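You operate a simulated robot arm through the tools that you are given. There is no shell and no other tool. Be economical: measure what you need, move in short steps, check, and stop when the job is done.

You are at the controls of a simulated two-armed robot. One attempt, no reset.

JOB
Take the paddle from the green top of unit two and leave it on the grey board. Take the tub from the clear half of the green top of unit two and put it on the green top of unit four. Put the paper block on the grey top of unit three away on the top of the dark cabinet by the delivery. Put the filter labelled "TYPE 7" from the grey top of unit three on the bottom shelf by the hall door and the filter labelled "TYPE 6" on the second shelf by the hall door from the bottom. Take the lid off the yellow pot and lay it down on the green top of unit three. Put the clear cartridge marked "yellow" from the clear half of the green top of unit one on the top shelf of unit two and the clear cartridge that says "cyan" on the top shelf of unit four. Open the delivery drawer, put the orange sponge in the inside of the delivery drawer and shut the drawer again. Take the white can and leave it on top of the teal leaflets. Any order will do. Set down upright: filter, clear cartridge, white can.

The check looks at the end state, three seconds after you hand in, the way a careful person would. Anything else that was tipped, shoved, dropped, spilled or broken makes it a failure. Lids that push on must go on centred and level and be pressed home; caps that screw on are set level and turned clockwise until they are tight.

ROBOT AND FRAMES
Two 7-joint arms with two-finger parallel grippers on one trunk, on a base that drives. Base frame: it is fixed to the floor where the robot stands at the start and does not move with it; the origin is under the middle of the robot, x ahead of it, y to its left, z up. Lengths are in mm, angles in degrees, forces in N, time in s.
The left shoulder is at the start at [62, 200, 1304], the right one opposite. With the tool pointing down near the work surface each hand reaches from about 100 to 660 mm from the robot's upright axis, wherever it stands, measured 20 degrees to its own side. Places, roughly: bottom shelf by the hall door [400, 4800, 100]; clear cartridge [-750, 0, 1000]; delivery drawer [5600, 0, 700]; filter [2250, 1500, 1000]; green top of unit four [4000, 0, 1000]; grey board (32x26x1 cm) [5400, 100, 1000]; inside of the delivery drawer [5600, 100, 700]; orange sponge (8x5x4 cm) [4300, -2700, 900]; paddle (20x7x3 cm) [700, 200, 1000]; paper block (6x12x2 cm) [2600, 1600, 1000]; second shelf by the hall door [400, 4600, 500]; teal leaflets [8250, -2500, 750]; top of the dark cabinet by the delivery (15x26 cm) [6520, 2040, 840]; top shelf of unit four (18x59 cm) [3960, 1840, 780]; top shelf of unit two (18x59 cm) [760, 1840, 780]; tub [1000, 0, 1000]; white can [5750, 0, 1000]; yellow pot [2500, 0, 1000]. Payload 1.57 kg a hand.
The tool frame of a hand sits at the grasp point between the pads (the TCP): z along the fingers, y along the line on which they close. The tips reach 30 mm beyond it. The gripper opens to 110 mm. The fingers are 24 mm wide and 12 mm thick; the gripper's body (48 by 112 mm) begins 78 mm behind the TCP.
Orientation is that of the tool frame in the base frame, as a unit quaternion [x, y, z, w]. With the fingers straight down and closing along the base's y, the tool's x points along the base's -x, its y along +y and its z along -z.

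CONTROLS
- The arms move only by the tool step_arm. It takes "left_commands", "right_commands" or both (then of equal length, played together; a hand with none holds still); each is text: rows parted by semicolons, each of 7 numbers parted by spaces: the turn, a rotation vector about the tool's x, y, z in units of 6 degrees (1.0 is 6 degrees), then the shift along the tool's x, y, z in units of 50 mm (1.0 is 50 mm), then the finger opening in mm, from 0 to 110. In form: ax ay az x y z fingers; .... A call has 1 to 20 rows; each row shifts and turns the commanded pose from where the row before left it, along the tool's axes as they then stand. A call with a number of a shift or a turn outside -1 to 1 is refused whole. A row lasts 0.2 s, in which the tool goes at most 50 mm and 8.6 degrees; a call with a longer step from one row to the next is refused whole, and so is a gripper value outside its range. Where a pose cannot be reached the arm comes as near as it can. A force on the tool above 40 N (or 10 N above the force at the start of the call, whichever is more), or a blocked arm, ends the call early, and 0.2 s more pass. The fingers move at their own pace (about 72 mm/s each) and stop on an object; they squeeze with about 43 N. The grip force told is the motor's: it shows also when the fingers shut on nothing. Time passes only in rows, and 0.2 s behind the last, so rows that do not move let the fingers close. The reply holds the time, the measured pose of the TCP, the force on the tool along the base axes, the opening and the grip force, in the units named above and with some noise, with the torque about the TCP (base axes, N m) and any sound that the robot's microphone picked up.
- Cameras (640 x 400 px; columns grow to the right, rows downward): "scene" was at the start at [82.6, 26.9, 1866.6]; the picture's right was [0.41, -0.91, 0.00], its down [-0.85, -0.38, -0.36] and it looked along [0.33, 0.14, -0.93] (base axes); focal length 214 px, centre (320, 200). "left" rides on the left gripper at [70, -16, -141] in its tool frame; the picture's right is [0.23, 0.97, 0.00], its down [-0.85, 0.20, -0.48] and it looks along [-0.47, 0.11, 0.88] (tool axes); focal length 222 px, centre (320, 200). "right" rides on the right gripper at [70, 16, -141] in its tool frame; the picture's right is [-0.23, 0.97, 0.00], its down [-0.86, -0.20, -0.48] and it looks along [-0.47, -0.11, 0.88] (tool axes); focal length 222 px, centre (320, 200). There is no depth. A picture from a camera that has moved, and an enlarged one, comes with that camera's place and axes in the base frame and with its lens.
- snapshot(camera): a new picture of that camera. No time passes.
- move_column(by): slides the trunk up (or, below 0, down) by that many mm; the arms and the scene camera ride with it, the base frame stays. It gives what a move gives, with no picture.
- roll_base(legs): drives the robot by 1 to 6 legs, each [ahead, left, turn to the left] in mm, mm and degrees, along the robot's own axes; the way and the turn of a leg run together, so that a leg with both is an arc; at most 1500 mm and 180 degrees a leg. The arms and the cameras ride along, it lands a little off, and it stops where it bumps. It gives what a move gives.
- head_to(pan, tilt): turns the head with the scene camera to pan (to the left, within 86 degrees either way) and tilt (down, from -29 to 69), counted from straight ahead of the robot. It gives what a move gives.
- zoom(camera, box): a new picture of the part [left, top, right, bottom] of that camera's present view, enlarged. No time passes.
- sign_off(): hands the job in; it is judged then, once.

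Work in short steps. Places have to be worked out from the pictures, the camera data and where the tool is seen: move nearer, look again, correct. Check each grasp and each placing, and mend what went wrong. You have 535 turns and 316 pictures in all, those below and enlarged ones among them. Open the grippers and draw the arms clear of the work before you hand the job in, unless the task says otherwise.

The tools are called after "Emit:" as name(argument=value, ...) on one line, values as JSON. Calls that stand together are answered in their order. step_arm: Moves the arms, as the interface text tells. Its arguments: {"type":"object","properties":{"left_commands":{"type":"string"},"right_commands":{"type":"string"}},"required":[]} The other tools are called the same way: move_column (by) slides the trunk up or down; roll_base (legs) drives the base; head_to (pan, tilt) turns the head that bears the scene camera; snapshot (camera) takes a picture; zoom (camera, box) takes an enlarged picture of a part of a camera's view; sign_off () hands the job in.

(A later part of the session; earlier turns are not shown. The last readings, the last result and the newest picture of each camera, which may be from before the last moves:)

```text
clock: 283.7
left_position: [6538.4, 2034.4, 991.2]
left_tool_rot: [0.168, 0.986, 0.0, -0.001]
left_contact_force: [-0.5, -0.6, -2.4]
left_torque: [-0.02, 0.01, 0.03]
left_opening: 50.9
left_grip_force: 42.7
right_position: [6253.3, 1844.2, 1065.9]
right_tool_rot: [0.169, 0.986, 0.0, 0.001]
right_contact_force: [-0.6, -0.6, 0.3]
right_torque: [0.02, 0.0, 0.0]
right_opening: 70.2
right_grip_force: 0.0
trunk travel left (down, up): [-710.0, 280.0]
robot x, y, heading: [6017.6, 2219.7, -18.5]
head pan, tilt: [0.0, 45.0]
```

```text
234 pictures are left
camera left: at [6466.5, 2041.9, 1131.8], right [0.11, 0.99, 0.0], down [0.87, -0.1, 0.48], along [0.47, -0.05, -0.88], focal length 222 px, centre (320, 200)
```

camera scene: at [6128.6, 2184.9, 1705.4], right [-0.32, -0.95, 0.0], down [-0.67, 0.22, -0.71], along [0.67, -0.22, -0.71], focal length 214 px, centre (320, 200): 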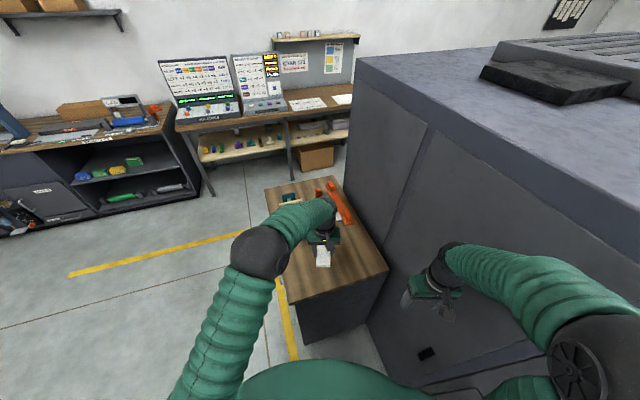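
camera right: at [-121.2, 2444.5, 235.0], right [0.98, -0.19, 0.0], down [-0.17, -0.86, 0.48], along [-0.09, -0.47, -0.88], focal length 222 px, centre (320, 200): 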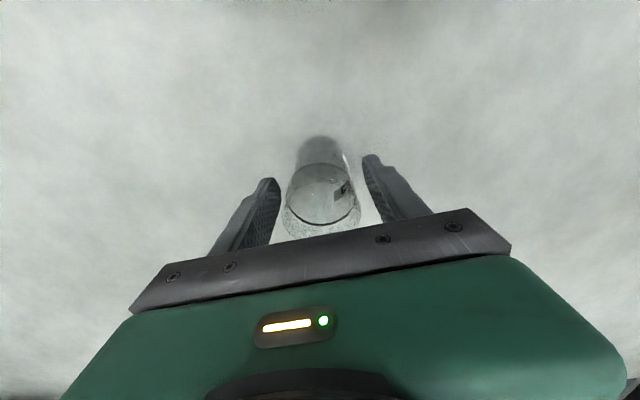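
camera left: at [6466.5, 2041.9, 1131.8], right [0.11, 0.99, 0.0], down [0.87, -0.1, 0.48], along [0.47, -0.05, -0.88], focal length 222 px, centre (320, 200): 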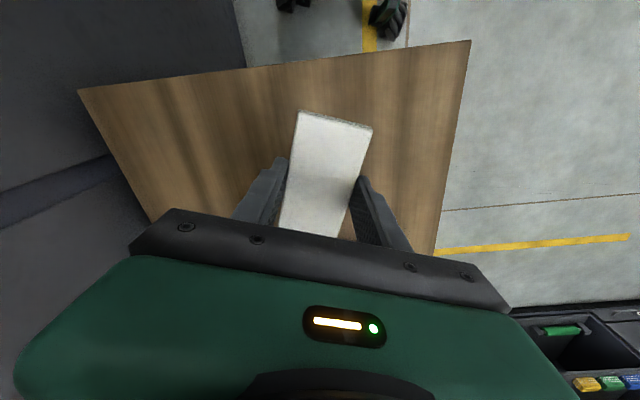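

Over the free area. I descend.

Emit:
step_arm(left_commands="0 0 0 0 0 0.9 20; 0 0 0 0 0 0.9 20; 0 0 0 0 0 0.3 20; 0 0 0 0 0 0.06 20; 0 0 0 0 0 0.06 20; 0 0 0 0 0 0 20")

```text
clock: 285.1
left_position: [6537.5, 2036.3, 881.3]
left_tool_rot: [0.168, 0.986, -0.001, 0.003]
left_contact_force: [1.4, -0.2, 17.7]
left_torque: [-0.5, -1.23, 0.02]
left_opening: 51.0
left_grip_force: 43.2
right_position: [6250.8, 1843.6, 1067.7]
right_tool_rot: [0.169, 0.986, 0.0, 0.001]
right_contact_force: [0.5, 1.1, 0.4]
right_torque: [-0.01, -0.02, -0.02]
right_opening: 70.2
right_grip_force: 0.1
trunk travel left (down, up): [-710.0, 280.0]
robot x, y, heading: [6021.5, 2220.9, -18.4]
head pan, tilt: [0.0, 45.0]
```

Contact. I open and rise, then check.

Emit:
step_arm(left_commands="0 0 0 0 0 0 80; 0 0 0 0 0 0 80; 0 0 0 0 0 -0.5 80; 0 0 0 0 0 -0.9 80; 0 0 0 0 0 -0.9 80; 0 0 0 0.5 0.6 -0.6 80; 0 0 0 0.6 0.6 -0.4 80; 0 0 0 0.6 0.6 0 80; 0 0 0 0.6 0.6 0 80; 0 0 0 0.6 0.6 0 80")

Emit:
zoom(camera="scene", box=[240, 160, 420, 330])

```text
clock: 287.3
left_position: [6447.9, 2227.4, 1043.8]
left_tool_rot: [0.17, 0.986, 0.001, 0.0]
left_contact_force: [0.3, 0.4, 0.5]
left_torque: [-0.03, 0.03, -0.01]
left_opening: 79.9
left_grip_force: 0.1
right_position: [6250.1, 1845.8, 1067.3]
right_tool_rot: [0.168, 0.986, 0.0, 0.002]
right_contact_force: [-0.2, 0.3, -0.2]
right_torque: [0.0, -0.03, 0.01]
right_opening: 70.1
right_grip_force: 0.1
trunk travel left (down, up): [-710.0, 280.0]
robot x, y, heading: [6018.5, 2218.1, -18.5]
head pan, tilt: [0.0, 45.0]
```

```text
2.35 times, centred on (330, 245) of scene
camera zoom: at [6125.1, 2188.7, 1705.7], right [-0.32, -0.95, 0.0], down [-0.67, 0.22, -0.71], along [0.67, -0.22, -0.71], focal length 505 px, centre (296, 94)
```

zoom: 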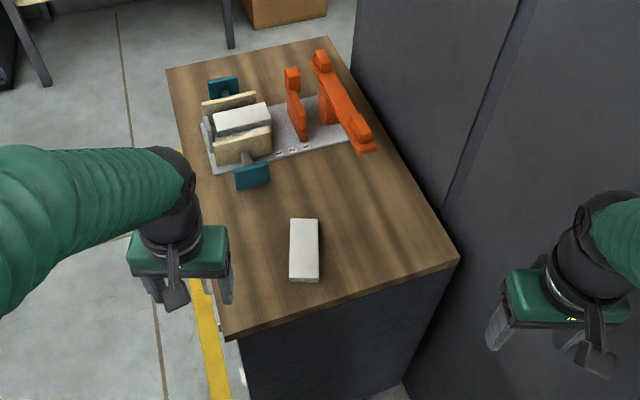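

The paper block lies on the cabinet. Next the filters; I back out along the corridor towards the aisle between units two and three, checking the USED tray on the way.

Emit:
roll_base(legs=[[0, 0, 18.5], [-1200, 150, 0], [-1200, 300, 0]])

Emit:
move_column(by=150)

Emit:
head_to(pan=-60, tilt=45)

Emit:
snapshot(camera="scene")

```text
clock: 300.4
left_position: [3984.6, 2755.0, 1042.7]
left_tool_rot: [-0.032, 0.999, 0.0, -0.001]
left_contact_force: [0.2, 0.2, 0.3]
left_torque: [0.02, -0.01, -0.01]
left_opening: 80.1
left_grip_force: 0.1
right_position: [3951.1, 2328.5, 1066.0]
right_tool_rot: [-0.031, 1.0, 0.001, 0.0]
right_contact_force: [-0.7, 0.1, 0.3]
right_torque: [0.02, 0.0, 0.0]
right_opening: 69.9
right_grip_force: 0.1
trunk travel left (down, up): [-710.0, 280.0]
robot x, y, heading: [3583.0, 2587.0, 4.6]
head pan, tilt: [0.0, 45.0]
```

```text
clock: 302.1
left_position: [3982.4, 2754.6, 1194.1]
left_tool_rot: [-0.032, 0.999, 0.001, -0.001]
left_contact_force: [-0.3, 0.1, 0.1]
left_torque: [0.02, -0.01, 0.0]
left_opening: 79.9
left_grip_force: 0.2
right_position: [3950.0, 2327.7, 1216.3]
right_tool_rot: [-0.032, 1.0, 0.0, 0.001]
right_contact_force: [0.2, -0.7, -0.4]
right_torque: [-0.03, 0.0, -0.01]
right_opening: 69.8
right_grip_force: 0.0
trunk travel left (down, up): [-860.0, 130.0]
robot x, y, heading: [3586.5, 2583.9, 4.4]
head pan, tilt: [0.0, 45.0]
```

```text
clock: 303.4
left_position: [3982.9, 2756.3, 1194.7]
left_tool_rot: [-0.031, 1.0, 0.001, -0.001]
left_contact_force: [-0.2, -0.4, 0.2]
left_torque: [0.01, 0.02, 0.03]
left_opening: 79.8
left_grip_force: 0.1
right_position: [3950.3, 2329.1, 1215.8]
right_tool_rot: [-0.032, 0.999, 0.001, 0.0]
right_contact_force: [1.0, -0.6, 0.1]
right_torque: [-0.01, -0.01, 0.0]
right_opening: 69.8
right_grip_force: 0.1
trunk travel left (down, up): [-860.0, 130.0]
robot x, y, heading: [3589.8, 2587.2, 4.4]
head pan, tilt: [-60.0, 45.0]
```

```text
232 pictures are left
camera scene: at [3667.1, 2520.6, 1855.5], right [-0.82, -0.57, 0.0], down [-0.4, 0.58, -0.71], along [0.4, -0.58, -0.71], focal length 214 px, centre (320, 200)
```

scene: 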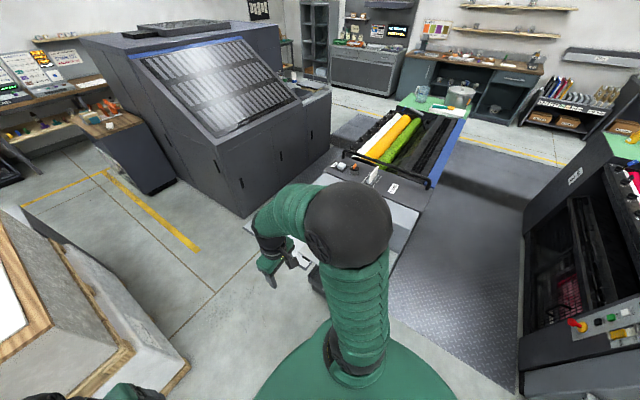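

Emit:
roll_base(legs=[[0, 0, -4.4], [-1000, 0, 0]])

Emit:
head_to(pan=-35, tilt=35)

Emit:
snapshot(camera="scene")

```text
clock: 309.1
left_position: [2980.7, 2723.5, 1193.6]
left_tool_rot: [0.017, 1.0, 0.001, -0.001]
left_contact_force: [0.0, 0.4, 1.0]
left_torque: [-0.03, 0.01, -0.01]
left_opening: 79.9
left_grip_force: 0.1
right_position: [2906.2, 2301.3, 1217.1]
right_tool_rot: [0.017, 1.0, 0.0, 0.0]
right_contact_force: [0.8, 0.7, 1.3]
right_torque: [0.0, 0.03, 0.0]
right_opening: 70.2
right_grip_force: 0.0
trunk travel left (down, up): [-860.0, 130.0]
robot x, y, heading: [2570.4, 2592.9, -1.3]
head pan, tilt: [-60.0, 45.0]
```

```text
clock: 310.0
left_position: [2978.5, 2724.9, 1196.1]
left_tool_rot: [0.017, 1.0, 0.0, 0.0]
left_contact_force: [0.1, -0.6, -0.4]
left_torque: [0.0, 0.01, -0.04]
left_opening: 80.0
left_grip_force: 0.1
right_position: [2904.5, 2302.4, 1216.0]
right_tool_rot: [0.017, 1.0, 0.0, 0.003]
right_contact_force: [0.1, 0.2, -0.2]
right_torque: [0.0, 0.04, -0.02]
right_opening: 69.8
right_grip_force: 0.1
trunk travel left (down, up): [-860.0, 130.0]
robot x, y, heading: [2572.9, 2594.3, -1.1]
head pan, tilt: [-35.0, 35.0]
```

```text
231 pictures are left
camera scene: at [2673.9, 2540.3, 1870.3], right [-0.59, -0.81, 0.0], down [-0.46, 0.34, -0.82], along [0.66, -0.48, -0.57], focal length 214 px, centre (320, 200)
```

scene: 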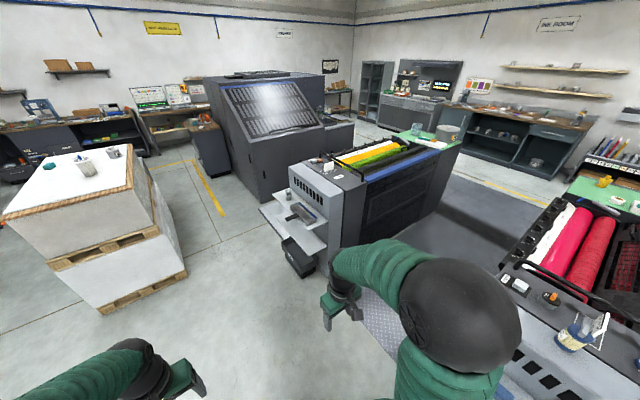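

Emit:
zoom(camera="scene", box=[240, 150, 360, 290])

```text
2.86 times, centred on (300, 220) of scene
camera zoom: at [2673.9, 2540.3, 1870.3], right [-0.59, -0.81, 0.0], down [-0.46, 0.34, -0.82], along [0.66, -0.48, -0.57], focal length 613 px, centre (377, 143)
```

zoom: 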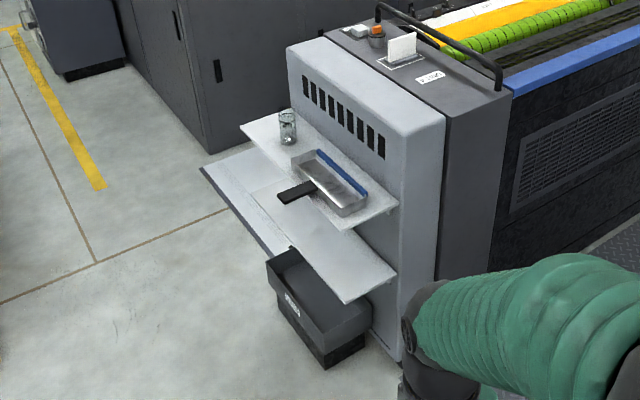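

The tray has not moved (rays agree). I go on to the aisle between units two and three.

Emit:
roll_base(legs=[[-1000, 0, 1.1], [0, -1100, 0]])

Emit:
move_column(by=100)

Emit:
head_to(pan=0, tilt=45)

Emit:
snapshot(camera="scene")

Emit:
zoom(camera="scene", box=[230, 130, 410, 250])

```text
clock: 320.5
left_position: [1962.8, 1665.9, 1194.6]
left_tool_rot: [-0.002, 1.0, -0.001, 0.0]
left_contact_force: [0.1, -0.2, -0.4]
left_torque: [0.04, 0.0, -0.01]
left_opening: 79.9
left_grip_force: 0.1
right_position: [1902.5, 1241.0, 1217.5]
right_tool_rot: [-0.002, 1.0, -0.001, 0.003]
right_contact_force: [1.0, 0.5, -0.6]
right_torque: [0.02, -0.01, 0.03]
right_opening: 69.8
right_grip_force: 0.0
trunk travel left (down, up): [-860.0, 130.0]
robot x, y, heading: [1556.8, 1514.1, 1.0]
head pan, tilt: [-35.0, 35.0]
```

```text
clock: 321.8
left_position: [1961.6, 1663.6, 1295.1]
left_tool_rot: [-0.001, 1.0, 0.001, 0.0]
left_contact_force: [0.2, 0.8, 0.7]
left_torque: [0.01, 0.02, 0.0]
left_opening: 80.1
left_grip_force: 0.1
right_position: [1904.6, 1238.0, 1317.1]
right_tool_rot: [-0.002, 1.0, -0.001, 0.001]
right_contact_force: [0.0, -0.8, -0.1]
right_torque: [0.0, -0.02, -0.02]
right_opening: 69.9
right_grip_force: 0.0
trunk travel left (down, up): [-960.0, 30.0]
robot x, y, heading: [1558.6, 1514.9, 1.1]
head pan, tilt: [-35.0, 35.0]
```

```text
clock: 322.8
left_position: [1962.6, 1663.1, 1295.3]
left_tool_rot: [-0.002, 1.0, 0.001, 0.001]
left_contact_force: [0.6, -0.2, 0.2]
left_torque: [-0.03, 0.03, 0.01]
left_opening: 80.0
left_grip_force: 0.1
right_position: [1904.1, 1239.1, 1316.6]
right_tool_rot: [-0.001, 1.0, 0.001, 0.002]
right_contact_force: [-0.3, -0.6, 0.3]
right_torque: [0.0, 0.01, 0.01]
right_opening: 69.8
right_grip_force: 0.1
trunk travel left (down, up): [-960.0, 30.0]
robot x, y, heading: [1559.4, 1516.3, 1.0]
head pan, tilt: [0.0, 45.0]
```

```text
229 pictures are left
camera scene: at [1673.9, 1518.5, 1955.5], right [0.02, -1.0, 0.0], down [-0.71, -0.01, -0.71], along [0.71, 0.01, -0.71], focal length 214 px, centre (320, 200)
```

scene: 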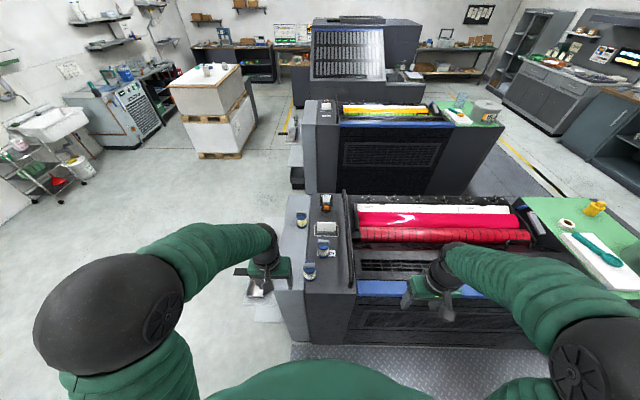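

```text
3.33 times, centred on (320, 190) of scene
camera zoom: at [1673.9, 1518.5, 1955.5], right [0.02, -1.0, 0.0], down [-0.71, -0.01, -0.71], along [0.71, 0.01, -0.71], focal length 715 px, centre (320, 233)
```

zoom: 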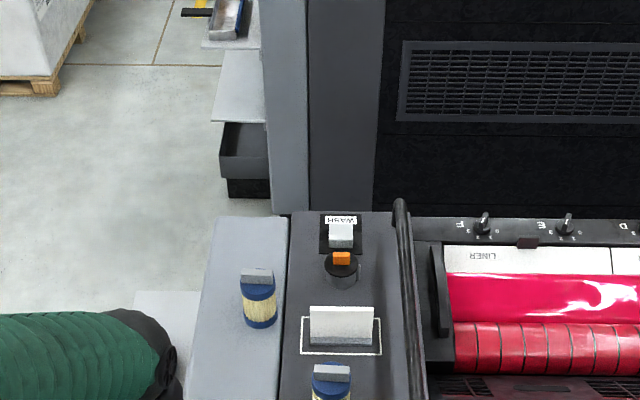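

Emit:
zoom(camera="scene", box=[280, 200, 350, 290])

```text
4.44 times, centred on (315, 245) of scene
camera zoom: at [1673.9, 1518.5, 1955.5], right [0.02, -1.0, 0.0], down [-0.71, -0.01, -0.71], along [0.71, 0.01, -0.71], focal length 953 px, centre (342, 0)
```

zoom: 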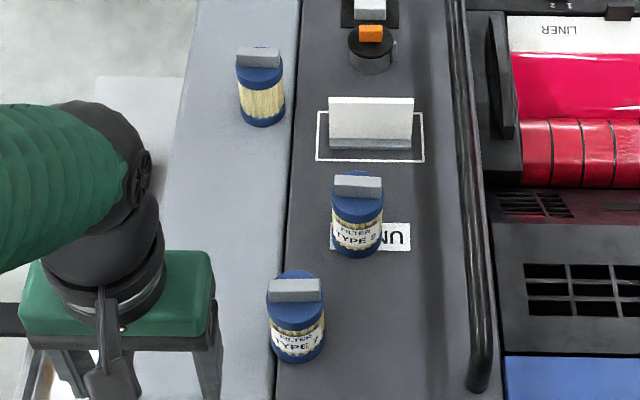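

Emit:
zoom(camera="scene", box=[300, 240, 325, 285])

Emit:
zoom(camera="scene", box=[312, 235, 332, 260])

```text
8.89 times, centred on (312, 262) of scene
camera zoom: at [1673.9, 1518.5, 1955.5], right [0.02, -1.0, 0.0], down [-0.71, -0.01, -0.71], along [0.71, 0.01, -0.71], focal length 1906 px, centre (387, -356)
```

zoom: 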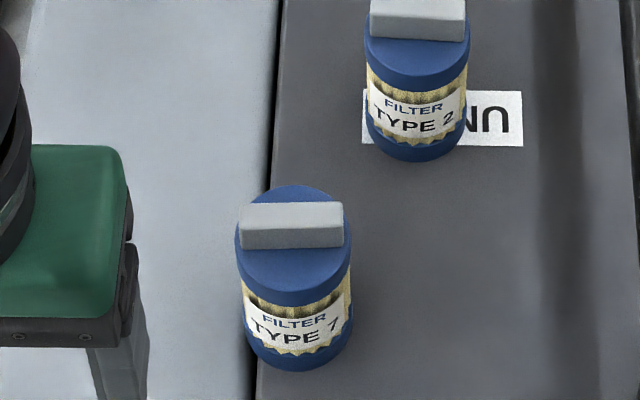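

```text
16.00 times, centred on (322, 248) of scene
camera zoom: at [1673.9, 1518.5, 1955.5], right [0.02, -1.0, 0.0], down [-0.71, -0.01, -0.71], along [0.71, 0.01, -0.71], focal length 3432 px, centre (288, -560)
```

zoom: 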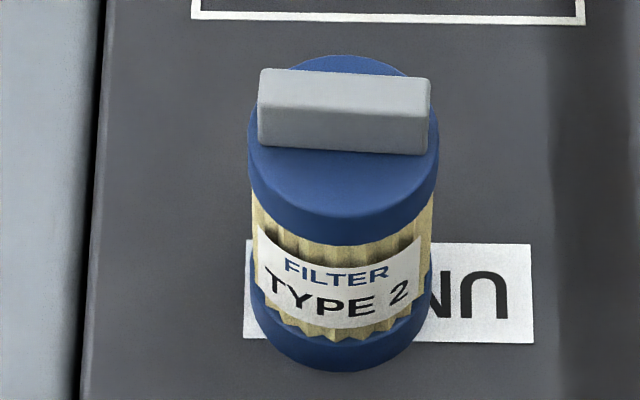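

TYPE 7 is nearest, TYPE 2 in the middle, TYPE 6 the far one. Before choosing a grasp I look at the shelves by the hall door.

Emit:
head_to(pan=86, tilt=20)

Emit:
zoom(camera="scene", box=[180, 120, 300, 240])

```text
clock: 324.4
left_position: [1961.9, 1663.0, 1295.9]
left_tool_rot: [-0.001, 1.0, 0.0, 0.001]
left_contact_force: [-0.4, 0.3, 0.5]
left_torque: [-0.03, -0.01, 0.02]
left_opening: 80.1
left_grip_force: 0.1
right_position: [1905.1, 1238.4, 1316.9]
right_tool_rot: [-0.001, 1.0, 0.0, 0.002]
right_contact_force: [0.5, 1.0, 0.5]
right_torque: [0.0, -0.03, 0.01]
right_opening: 70.0
right_grip_force: 0.1
trunk travel left (down, up): [-960.0, 30.0]
robot x, y, heading: [1558.6, 1519.1, 0.9]
head pan, tilt: [85.9, 20.0]
```

```text
3.33 times, centred on (240, 180) of scene
camera zoom: at [1597.4, 1610.1, 1994.3], right [1.0, -0.05, 0.0], down [-0.02, -0.34, -0.94], along [0.05, 0.94, -0.34], focal length 715 px, centre (587, 267)
```

zoom: 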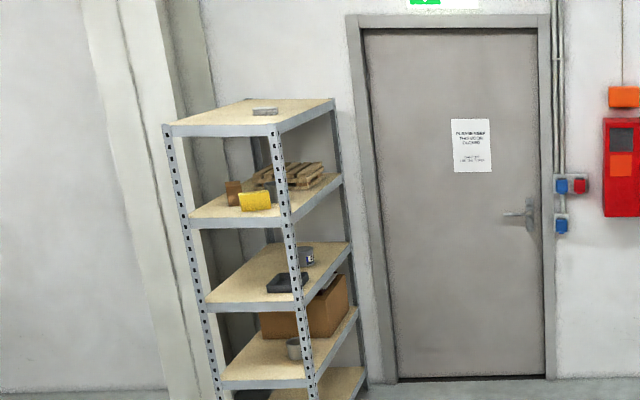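

The rack has 400 mm between shelves, so filters need a pitched side grasp (about 45°). I take TYPE 7 with the right hand first: position the base and pitch the hand.

Emit:
roll_base(legs=[[110, 170, -0.9]])

Emit:
step_arm(right_commands="0 -1 0 0 0 0 100; 0 -1 0 0 0 0 100; 0 -1 0 0 0 0 100; 0 -1 0 0 0 0 100; 0 -1 0 0 0 0 100; 0 -1 0 0 0 0 100; 0 -1 0 0 0 0 100; 0 -0.5 0 0 0 0 100; 0 0 0 0 0 0 100")

Emit:
head_to(pan=-5, tilt=55)

Emit:
snapshot(camera="scene")

Emit:
snapshot(camera="right")

```text
clock: 326.0
left_position: [2071.7, 1817.1, 1297.1]
left_tool_rot: [0.006, 1.0, 0.005, 0.001]
left_contact_force: [-1.1, -0.9, -0.1]
left_torque: [0.03, 0.02, -0.01]
left_opening: 80.1
left_grip_force: 0.1
right_position: [2007.1, 1393.0, 1314.8]
right_tool_rot: [0.006, 1.0, 0.004, 0.003]
right_contact_force: [-0.2, -0.2, 0.3]
right_torque: [-0.01, 0.03, -0.03]
right_opening: 70.1
right_grip_force: 0.0
trunk travel left (down, up): [-960.0, 30.0]
robot x, y, heading: [1671.5, 1689.6, 0.3]
head pan, tilt: [85.9, 20.0]
```

```text
clock: 328.0
left_position: [2074.6, 1830.0, 1295.0]
left_tool_rot: [0.006, 1.0, 0.0, 0.001]
left_contact_force: [0.0, 0.0, 0.2]
left_torque: [0.01, -0.04, 0.01]
left_opening: 80.1
left_grip_force: 0.0
right_position: [2103.0, 1355.0, 1354.9]
right_tool_rot: [0.007, 0.924, -0.003, 0.383]
right_contact_force: [-0.1, -0.1, 0.5]
right_torque: [0.0, 0.01, 0.04]
right_opening: 99.8
right_grip_force: 0.0
right hand out of reach, approached as far as the arm can: row 3, 4, 5, 6, 7, 8
trunk travel left (down, up): [-960.0, 30.0]
robot x, y, heading: [1670.0, 1688.0, 0.6]
head pan, tilt: [85.9, 20.0]
```

```text
clock: 329.7
left_position: [2071.9, 1829.1, 1295.0]
left_tool_rot: [0.006, 1.0, 0.0, 0.0]
left_contact_force: [-1.0, 0.0, 0.0]
left_torque: [0.02, 0.02, -0.02]
left_opening: 80.0
left_grip_force: 0.1
right_position: [2102.3, 1354.2, 1354.3]
right_tool_rot: [0.004, 0.923, -0.001, 0.384]
right_contact_force: [0.4, -0.4, -0.3]
right_torque: [0.0, 0.03, 0.01]
right_opening: 99.6
right_grip_force: 0.1
trunk travel left (down, up): [-960.0, 30.0]
robot x, y, heading: [1670.2, 1689.1, 0.3]
head pan, tilt: [-5.0, 55.0]
```

```text
223 pictures are left
camera scene: at [1774.1, 1679.4, 1942.1], right [-0.08, -1.0, 0.0], down [-0.82, 0.07, -0.57], along [0.57, -0.05, -0.82], focal length 214 px, centre (320, 200)
```

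scene: 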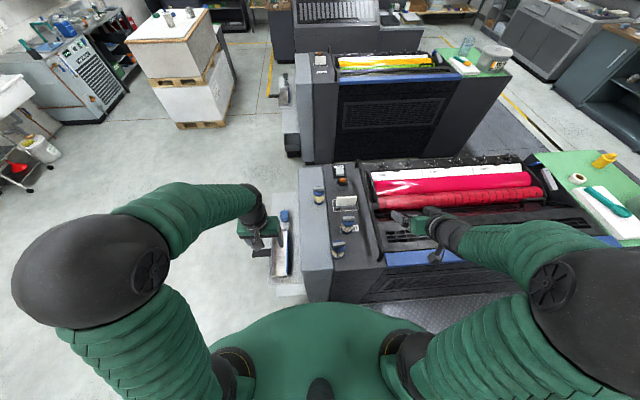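

```text
222 pictures are left
camera right: at [1951.9, 1371.7, 1403.9], right [0.17, 0.97, 0.16], down [0.26, -0.2, 0.94], along [0.95, -0.12, -0.29], focal length 222 px, centre (320, 200)
```

right: 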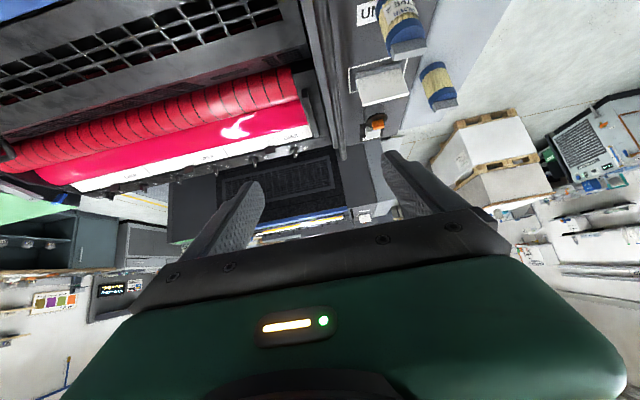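

Emit:
zoom(camera="scene", box=[300, 180, 370, 270])

```text
4.44 times, centred on (335, 225) of scene
camera zoom: at [1774.1, 1679.4, 1942.1], right [-0.08, -1.0, 0.0], down [-0.82, 0.07, -0.57], along [0.57, -0.05, -0.82], focal length 953 px, centre (253, 89)
```

zoom: 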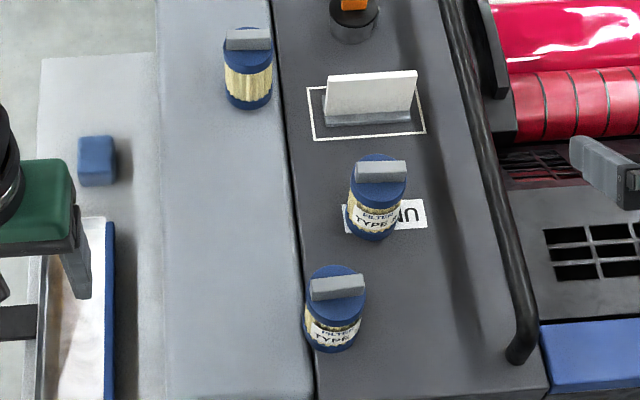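

TYPE 7 at about (2116,1567). I bring the pitched right hand to a standoff behind and above it.

Emit:
step_arm(right_commands="0 0 0 0.563 0.611 0.19 100; 0 0 0 0.563 0.611 0.19 100; 0 0 0 0.563 0.611 0.19 100; 0 0 0 0.563 0.611 0.19 100; 0 0 0 0.563 0.611 0.19 100; 0 0 0 0.563 0.611 0.19 100; 0 0 0 0.563 0.611 0.19 100; 0 0 0 0 0 0 100; 0 0 0 0 0 0 100")

Emit:
snapshot(camera="right")

Emit:
zoom(camera="scene", box=[270, 180, 400, 310])

```text
clock: 331.2
left_position: [2070.4, 1835.7, 1299.2]
left_tool_rot: [0.006, 1.0, -0.002, 0.001]
left_contact_force: [-0.5, 0.1, -0.1]
left_torque: [-0.01, 0.0, 0.0]
left_opening: 80.0
left_grip_force: 0.1
right_position: [2167.9, 1425.3, 1282.0]
right_tool_rot: [0.263, 0.838, 0.077, 0.472]
right_contact_force: [-1.3, 1.2, -0.1]
right_torque: [0.0, -0.01, -0.05]
right_opening: 99.9
right_grip_force: 0.1
right hand out of reach, approached as far as the arm can: row 1, 2, 3, 4, 5
trunk travel left (down, up): [-960.0, 30.0]
robot x, y, heading: [1670.0, 1689.6, 0.3]
head pan, tilt: [-5.0, 55.0]
stopped in row 7 (right hand): the arm was blocked; the commanded pose is now the measured one
```

```text
220 pictures are left
camera right: at [2026.4, 1490.8, 1312.5], right [0.46, 0.71, 0.54], down [-0.12, -0.55, 0.83], along [0.88, -0.44, -0.17], focal length 222 px, centre (320, 200)
```

right: 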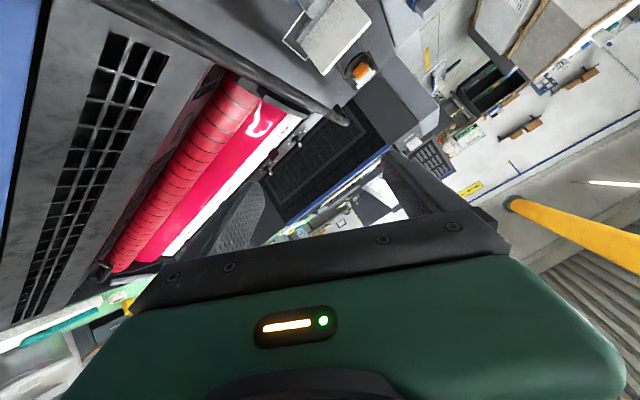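

```text
3.08 times, centred on (335, 245) of scene
camera zoom: at [1773.8, 1689.0, 1945.1], right [-0.08, -1.0, 0.0], down [-0.82, 0.07, -0.57], along [0.57, -0.05, -0.82], focal length 660 px, centre (274, 62)
```

zoom: 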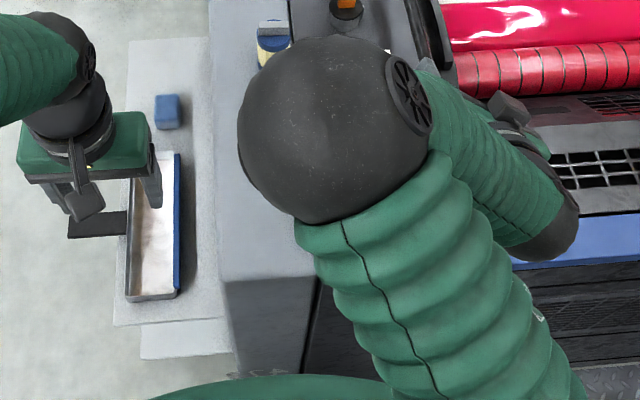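

The arm was blocked, with the elbow over the filters. I raise the column what little I can and look.

Emit:
move_column(by=30)

Emit:
snapshot(camera="scene")

Emit:
snapshot(camera="left")

```text
clock: 332.0
left_position: [2070.7, 1837.3, 1325.7]
left_tool_rot: [0.005, 1.0, -0.002, 0.002]
left_contact_force: [-0.2, 0.2, -0.1]
left_torque: [0.01, -0.02, -0.02]
left_opening: 79.7
left_grip_force: 0.1
right_position: [2165.1, 1425.8, 1303.3]
right_tool_rot: [0.256, 0.844, 0.07, 0.466]
right_contact_force: [-0.1, -0.9, 0.1]
right_torque: [-0.01, 0.04, 0.02]
right_opening: 99.9
right_grip_force: 0.0
trunk travel left (down, up): [-990.0, 0.0]
robot x, y, heading: [1671.4, 1686.0, 0.4]
head pan, tilt: [-5.0, 55.0]
```

```text
218 pictures are left
camera scene: at [1773.5, 1688.1, 1972.0], right [-0.08, -1.0, 0.0], down [-0.82, 0.07, -0.57], along [0.57, -0.05, -0.82], focal length 214 px, centre (320, 200)
```

scene: 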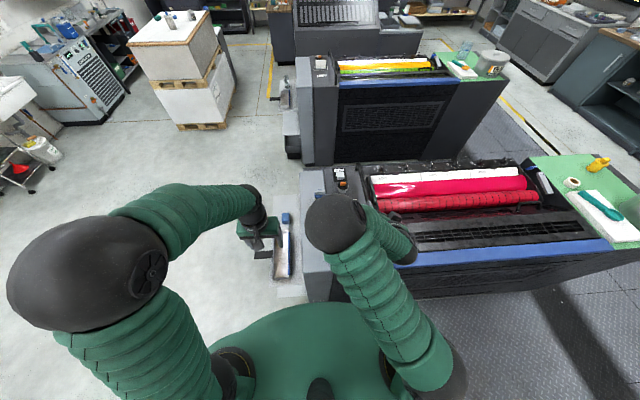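

```text
217 pictures are left
camera left: at [2000.7, 1820.2, 1466.8], right [-0.22, 0.98, 0.0], down [0.86, 0.19, 0.48], along [0.47, 0.1, -0.88], focal length 222 px, centre (320, 200)
```

left: 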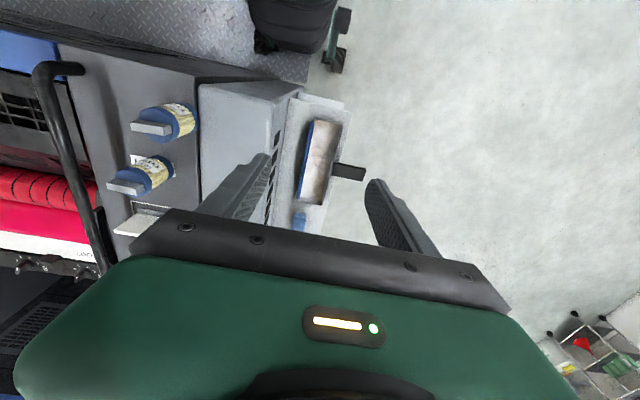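

Filters still stand. I retreat the right hand and rotate it back to pointing down, in small steps.

Emit:
step_arm(right_commands="0 0 0 0.18 -0.2 -0.63 100; 0 0 0 0.18 -0.2 -0.63 100; 0 0 0 0.18 -0.2 -0.63 100; 0.13 0.855 -0.47 0 0 0 100; 0.13 0.855 -0.47 0 0 0 100; 0.13 0.855 -0.47 0 0 0 100; 0.13 0.855 -0.47 0 0 0 100")

Emit:
snapshot(camera="scene")

```text
clock: 333.6
left_position: [2072.0, 1831.3, 1326.3]
left_tool_rot: [0.006, 1.0, -0.001, 0.001]
left_contact_force: [0.2, -0.6, 0.0]
left_torque: [0.05, -0.01, -0.02]
left_opening: 80.1
left_grip_force: 0.0
right_position: [2167.1, 1420.7, 1303.2]
right_tool_rot: [0.172, 0.936, 0.047, 0.305]
right_contact_force: [0.5, -0.9, 0.1]
right_torque: [-0.01, -0.01, 0.02]
right_opening: 99.8
right_grip_force: 0.0
right hand out of reach, approached as far as the arm can: row 1, 2, 3
trunk travel left (down, up): [-990.0, 0.0]
robot x, y, heading: [1671.0, 1692.8, 0.3]
head pan, tilt: [-5.0, 55.0]
```

```text
216 pictures are left
camera scene: at [1775.3, 1681.3, 1972.0], right [-0.08, -1.0, 0.0], down [-0.82, 0.07, -0.57], along [0.57, -0.05, -0.82], focal length 214 px, centre (320, 200)
```

scene: 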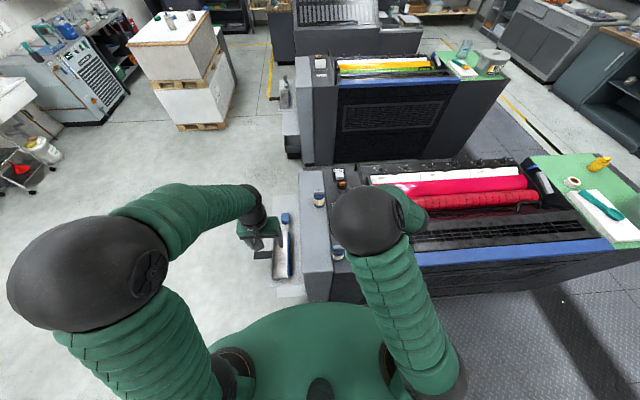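

Emit:
step_arm(right_commands="0.13 0.855 -0.47 0 0 0 100; 0.13 0.855 -0.47 0 0 0 100; 0.13 0.855 -0.47 0 0 0 100; 0.13 0.855 -0.47 0 0 0 100; 0.13 0.855 -0.47 0 0 0 100; 0.13 0.855 -0.47 0 0 0 100; 0.13 0.855 -0.47 0 0 0 100; 0 0 0 0 0 0 100")

Emit:
snapshot(camera="scene")

```text
clock: 335.4
left_position: [2072.3, 1832.0, 1326.3]
left_tool_rot: [0.006, 1.0, 0.0, 0.001]
left_contact_force: [-0.6, -0.2, 0.2]
left_torque: [0.0, 0.04, -0.01]
left_opening: 80.2
left_grip_force: 0.1
right_position: [2167.3, 1420.0, 1301.9]
right_tool_rot: [0.001, 1.0, 0.002, -0.001]
right_contact_force: [-0.6, -0.1, 0.1]
right_torque: [0.02, 0.0, -0.01]
right_opening: 100.0
right_grip_force: 0.0
trunk travel left (down, up): [-990.0, 0.0]
robot x, y, heading: [1671.6, 1689.6, 0.3]
head pan, tilt: [-5.0, 55.0]
```

```text
215 pictures are left
camera scene: at [1776.4, 1682.5, 1972.0], right [-0.08, -1.0, 0.0], down [-0.82, 0.07, -0.57], along [0.57, -0.05, -0.82], focal length 214 px, centre (320, 200)
```

scene: 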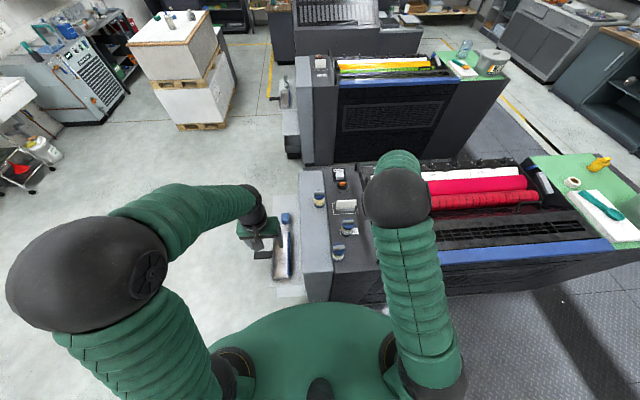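

Right hand is back to pointing down and all filters stand. The pitch must be done farther from the body, so I back the base 200 mm and position the hand first.

Emit:
roll_base(legs=[[-200, 0, 0]])

Emit:
step_arm(right_commands="0 0 0 -0.3 0.74 0 100; 0 0 0 -0.3 0.74 0 100; 0 0 0 -0.3 0.74 0 100; 0 0 0 -0.3 0.74 0 100; 0 0 0 0 0 0.7 100; 0 0 0 0 0 0.7 100; 0 0 0 0 0 0 100")

Emit:
zoom(camera="scene", box=[250, 130, 410, 250])

```text
clock: 336.9
left_position: [1882.0, 1829.9, 1324.3]
left_tool_rot: [0.009, 1.0, 0.0, 0.0]
left_contact_force: [0.0, 0.1, 0.0]
left_torque: [0.03, 0.0, -0.02]
left_opening: 80.1
left_grip_force: 0.1
right_position: [1974.0, 1419.4, 1300.1]
right_tool_rot: [0.004, 1.0, 0.002, -0.002]
right_contact_force: [0.0, 0.1, -0.5]
right_torque: [-0.03, 0.05, 0.0]
right_opening: 100.1
right_grip_force: 0.1
trunk travel left (down, up): [-990.0, 0.0]
robot x, y, heading: [1476.4, 1684.6, -0.1]
head pan, tilt: [-5.0, 55.0]
```

```text
clock: 338.6
left_position: [1877.0, 1829.0, 1326.2]
left_tool_rot: [0.009, 1.0, 0.0, 0.001]
left_contact_force: [0.0, -0.8, -0.1]
left_torque: [0.02, 0.0, -0.03]
left_opening: 79.9
left_grip_force: 0.0
right_position: [2029.3, 1565.0, 1232.4]
right_tool_rot: [0.004, 1.0, 0.002, -0.001]
right_contact_force: [-0.8, 0.0, 0.3]
right_torque: [-0.01, 0.02, 0.0]
right_opening: 100.1
right_grip_force: 0.1
trunk travel left (down, up): [-990.0, 0.0]
robot x, y, heading: [1476.3, 1690.7, 0.1]
head pan, tilt: [-5.0, 55.0]
```

```text
3.33 times, centred on (330, 190) of scene
camera zoom: at [1581.5, 1681.1, 1971.9], right [-0.09, -1.0, 0.0], down [-0.82, 0.07, -0.57], along [0.57, -0.05, -0.82], focal length 715 px, centre (287, 233)
```

zoom: 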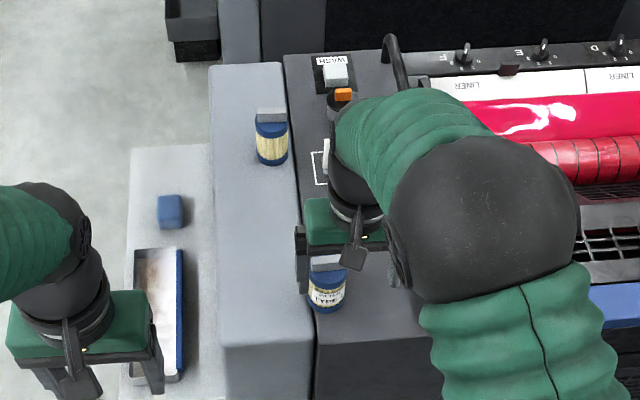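

Elbow-out posture now. I pitch the hand gradually.

Emit:
step_arm(right_commands="0 -1 0 0 0 0 100; 0 -1 0 0 0 0 100; 0 -1 0 0 0 0 100; 0 -1 0 0 0 0 100; 0 0 0 0 0 0 100")

Emit:
step_arm(right_commands="0 -1 0 0 0 0 100; 0 -1 0 0 0 0 100; 0 -1 0 0 0 0 100; 0 -0.5 0 0 0 0 100; 0 0 0 0 0 0 100")

Emit:
zoom(camera="scene", box=[250, 130, 410, 250])

Emit:
snapshot(camera="right")

```text
clock: 339.8
left_position: [1875.3, 1829.7, 1326.8]
left_tool_rot: [0.008, 1.0, 0.0, 0.001]
left_contact_force: [-0.2, -0.1, 0.1]
left_torque: [0.02, -0.02, 0.03]
left_opening: 80.2
left_grip_force: 0.1
right_position: [2029.7, 1564.3, 1234.1]
right_tool_rot: [0.005, 0.978, 0.001, 0.208]
right_contact_force: [0.1, 0.1, 1.1]
right_torque: [-0.01, 0.03, 0.0]
right_opening: 100.1
right_grip_force: 0.0
trunk travel left (down, up): [-990.0, 0.0]
robot x, y, heading: [1473.4, 1687.9, -0.1]
head pan, tilt: [-5.0, 55.0]
```

```text
clock: 340.9
left_position: [1875.5, 1828.9, 1326.5]
left_tool_rot: [0.009, 1.0, 0.0, 0.001]
left_contact_force: [0.0, 0.2, 0.1]
left_torque: [-0.02, 0.03, -0.02]
left_opening: 80.0
left_grip_force: 0.0
right_position: [2027.4, 1565.8, 1234.5]
right_tool_rot: [0.005, 0.924, -0.001, 0.383]
right_contact_force: [-0.3, 0.3, 0.6]
right_torque: [0.03, 0.02, 0.02]
right_opening: 100.0
right_grip_force: 0.0
trunk travel left (down, up): [-990.0, 0.0]
robot x, y, heading: [1474.7, 1689.0, -0.1]
head pan, tilt: [-5.0, 55.0]
```

```text
3.33 times, centred on (330, 190) of scene
camera zoom: at [1578.3, 1682.6, 1972.0], right [-0.09, -1.0, 0.0], down [-0.82, 0.07, -0.57], along [0.57, -0.05, -0.82], focal length 715 px, centre (287, 233)
```

zoom: 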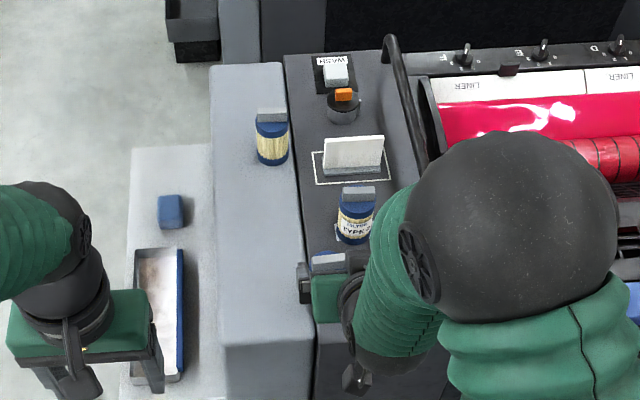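

```text
212 pictures are left
camera right: at [1877.3, 1582.9, 1283.3], right [0.17, 0.97, 0.16], down [0.26, -0.2, 0.94], along [0.95, -0.12, -0.29], focal length 222 px, centre (320, 200)
```

right: 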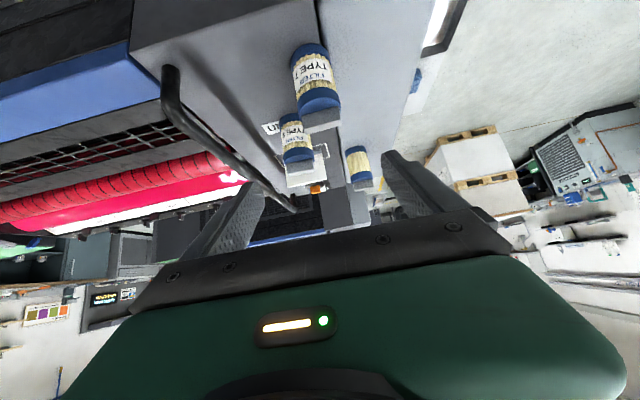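

Pitch works. I move in along the tool axis half way and check alignment.

Emit:
step_arm(right_commands="0 0 0 0.59 0 0 100; 0 0 0 0.59 0 0 100; 0 0 0 0 0 0.6 100; 0 0 0 0 0 0.6 100; 0 0 0 0 0 0.4 100; 0 0 0 0 0 0 100")

Emit:
snapshot(camera="right")

Emit:
zoom(camera="scene", box=[270, 150, 390, 240])

```text
clock: 342.4
left_position: [1873.8, 1830.0, 1326.4]
left_tool_rot: [0.009, 1.0, 0.0, 0.003]
left_contact_force: [-0.5, 0.1, -0.6]
left_torque: [0.03, -0.01, 0.0]
left_opening: 79.7
left_grip_force: 0.1
right_position: [2043.1, 1564.6, 1134.4]
right_tool_rot: [0.004, 0.924, -0.001, 0.382]
right_contact_force: [-0.1, 0.3, 0.2]
right_torque: [0.01, 0.02, -0.01]
right_opening: 99.9
right_grip_force: 0.0
trunk travel left (down, up): [-990.0, 0.0]
robot x, y, heading: [1474.0, 1688.0, -0.0]
head pan, tilt: [-5.0, 55.0]
```

```text
211 pictures are left
camera right: at [1892.9, 1581.7, 1184.5], right [0.17, 0.97, 0.16], down [0.26, -0.2, 0.94], along [0.95, -0.12, -0.29], focal length 222 px, centre (320, 200)
```

right: 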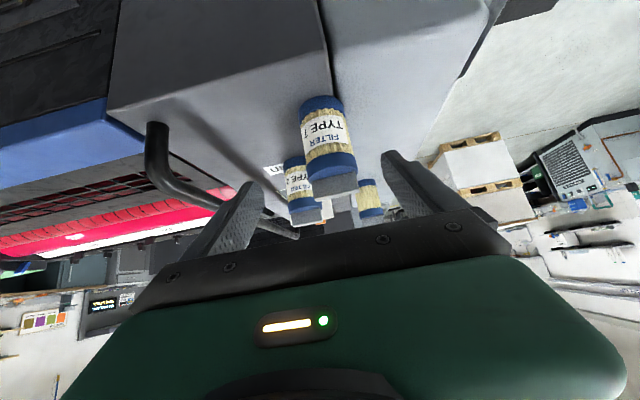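

```text
4.44 times, centred on (330, 195) of scene
camera zoom: at [1578.0, 1682.4, 1972.1], right [-0.09, -1.0, 0.0], down [-0.82, 0.07, -0.57], along [0.57, -0.05, -0.82], focal length 953 px, centre (276, 222)
```

zoom: 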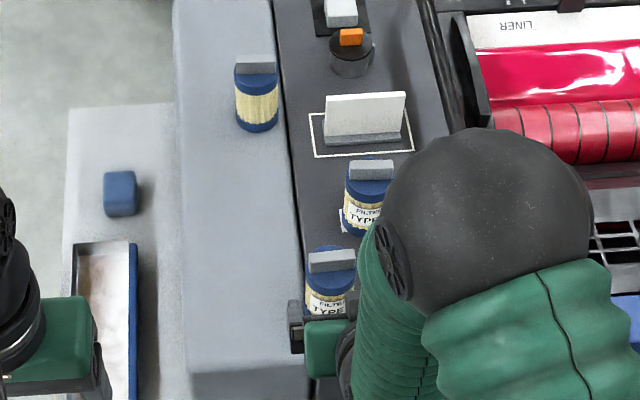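

Alignment is good (5 mm left). I move in and grip.

Emit:
step_arm(right_commands="0 0 0 0 0.1 0.6 100; 0 0 0 0 0 0.7 100; 0 0 0 0 0 0.75 100; 0 0 0 0 0 0 40; 0 0 0 0 0 0 20; 0 0 0 0 0 0 20; 0 0 0 0 0 0 20")

Emit:
snapshot(camera="right")

```text
clock: 343.9
left_position: [1875.5, 1829.4, 1326.0]
left_tool_rot: [0.008, 1.0, -0.002, 0.001]
left_contact_force: [-0.6, -0.3, 0.2]
left_torque: [0.01, -0.02, 0.01]
left_opening: 79.9
left_grip_force: 0.0
right_position: [2115.0, 1568.2, 1062.8]
right_tool_rot: [0.005, 0.924, -0.001, 0.383]
right_contact_force: [0.0, -0.5, 0.9]
right_torque: [-0.05, 0.01, 0.01]
right_opening: 52.6
right_grip_force: 42.9
trunk travel left (down, up): [-990.0, 0.0]
robot x, y, heading: [1474.4, 1686.9, -0.1]
head pan, tilt: [-5.0, 55.0]
```

```text
209 pictures are left
camera right: at [1963.9, 1585.6, 1110.4], right [0.17, 0.97, 0.16], down [0.26, -0.2, 0.94], along [0.95, -0.12, -0.29], focal length 222 px, centre (320, 200)
```

right: 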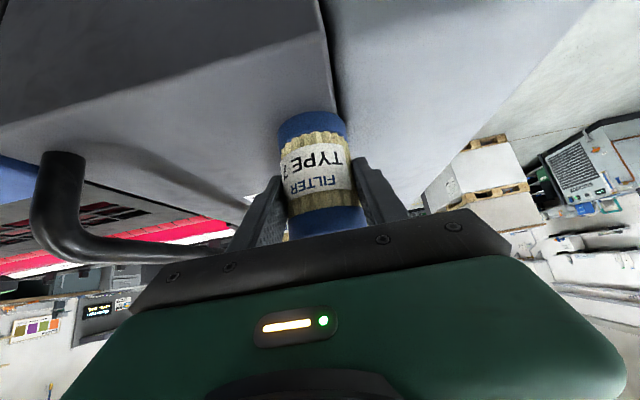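

TYPE 7 is gripped. I lift it straight up, then out to the side.

Emit:
step_arm(right_commands="0 0 0 -0.3 0 -0.3 20; 0 0 0 -0.6 0 -0.6 20; 0 0 0 -0.6 0 -0.6 20; 0 0 0 -0.6 0 -0.6 20; 0 0 0 -0.6 0 -0.6 20; 0 0 0 0 -0.8 0 20; 0 0 0 0 -0.8 0 20; 0 0 0 0 -0.8 0 20; 0 0 0 0 -0.8 0 20; 0 0 0 0 0 0 20")

Emit:
snapshot(camera="right")

Emit:
snapshot(camera="scene")

```text
clock: 346.1
left_position: [1876.2, 1828.4, 1326.8]
left_tool_rot: [0.009, 1.0, 0.0, 0.002]
left_contact_force: [0.4, 0.5, -0.5]
left_torque: [0.0, 0.01, 0.01]
left_opening: 79.9
left_grip_force: 0.0
right_position: [2114.2, 1406.6, 1253.9]
right_tool_rot: [0.004, 0.924, 0.001, 0.383]
right_contact_force: [0.8, 0.5, -0.8]
right_torque: [0.01, -0.02, 0.01]
right_opening: 52.5
right_grip_force: 43.3
trunk travel left (down, up): [-990.0, 0.0]
robot x, y, heading: [1477.1, 1688.5, 0.2]
head pan, tilt: [-5.0, 55.0]
```

```text
208 pictures are left
camera right: at [1963.7, 1423.6, 1303.6], right [0.17, 0.97, 0.16], down [0.26, -0.2, 0.94], along [0.95, -0.12, -0.29], focal length 222 px, centre (320, 200)
```

right: 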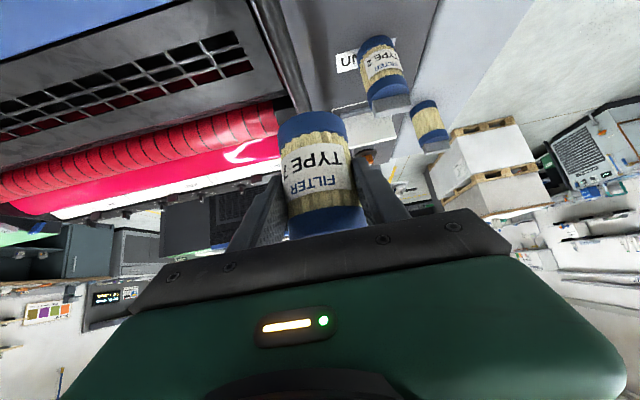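

```text
207 pictures are left
camera scene: at [1579.1, 1679.9, 1972.0], right [-0.09, -1.0, 0.0], down [-0.82, 0.07, -0.57], along [0.57, -0.05, -0.82], focal length 214 px, centre (320, 200)
```

scene: 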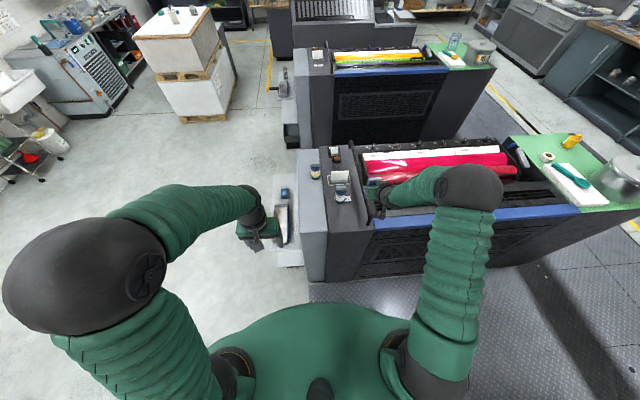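

I shift the base right and closer for TYPE 6, then extend the left hand and pitch it.

Emit:
roll_base(legs=[[0, -180, 0], [250, 0, 0]])

Emit:
step_arm(left_commands="0 0 0 -0.9 0 0.1 100; 0 0 0 -0.9 0 0.2 100; 0 0 0 -0.9 0 0.2 100; 0 0 0 -0.9 0 0.2 100; 0 0 0 0 0 0.5 100; 0 0 0 0 0 0 100; 0 0 0 0 0 0 100")

Emit:
snapshot(camera="left")

Emit:
snapshot(camera="scene")

```text
clock: 349.1
left_position: [2121.5, 1629.3, 1331.1]
left_tool_rot: [0.011, 1.0, 0.005, 0.003]
left_contact_force: [0.2, -0.4, -0.1]
left_torque: [0.06, -0.01, 0.01]
left_opening: 79.9
left_grip_force: 0.1
right_position: [2360.4, 1207.0, 1253.1]
right_tool_rot: [0.009, 0.923, 0.004, 0.385]
right_contact_force: [-0.1, -1.4, -1.4]
right_torque: [0.03, 0.01, 0.04]
right_opening: 52.7
right_grip_force: 42.8
trunk travel left (down, up): [-990.0, 0.0]
robot x, y, heading: [1724.0, 1508.3, -0.1]
head pan, tilt: [-5.0, 55.0]
```

```text
clock: 350.7
left_position: [2307.0, 1640.7, 1268.2]
left_tool_rot: [0.011, 1.0, -0.001, 0.004]
left_contact_force: [0.7, -0.3, -0.6]
left_torque: [0.0, 0.01, 0.01]
left_opening: 99.8
left_grip_force: 0.0
right_position: [2363.9, 1222.8, 1254.8]
right_tool_rot: [0.007, 0.924, -0.002, 0.383]
right_contact_force: [-0.2, -0.9, -1.5]
right_torque: [0.04, 0.02, 0.05]
right_opening: 52.2
right_grip_force: 43.5
trunk travel left (down, up): [-990.0, 0.0]
robot x, y, heading: [1729.9, 1499.0, 0.0]
head pan, tilt: [-5.0, 55.0]
```

```text
206 pictures are left
camera left: at [2235.6, 1625.9, 1409.0], right [-0.21, 0.98, 0.0], down [0.86, 0.18, 0.48], along [0.47, 0.1, -0.88], focal length 222 px, centre (320, 200)
```

left: 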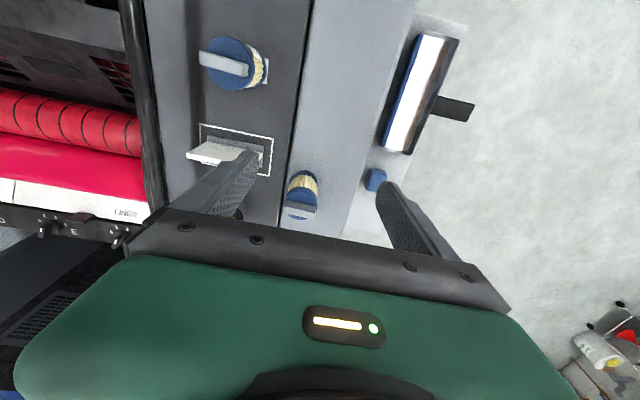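

```text
205 pictures are left
camera scene: at [1830.9, 1497.1, 1972.1], right [-0.09, -1.0, 0.0], down [-0.82, 0.07, -0.57], along [0.57, -0.05, -0.82], focal length 214 px, centre (320, 200)
```

scene: 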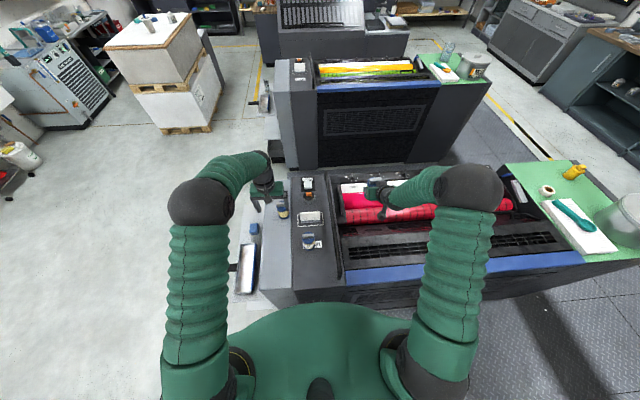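

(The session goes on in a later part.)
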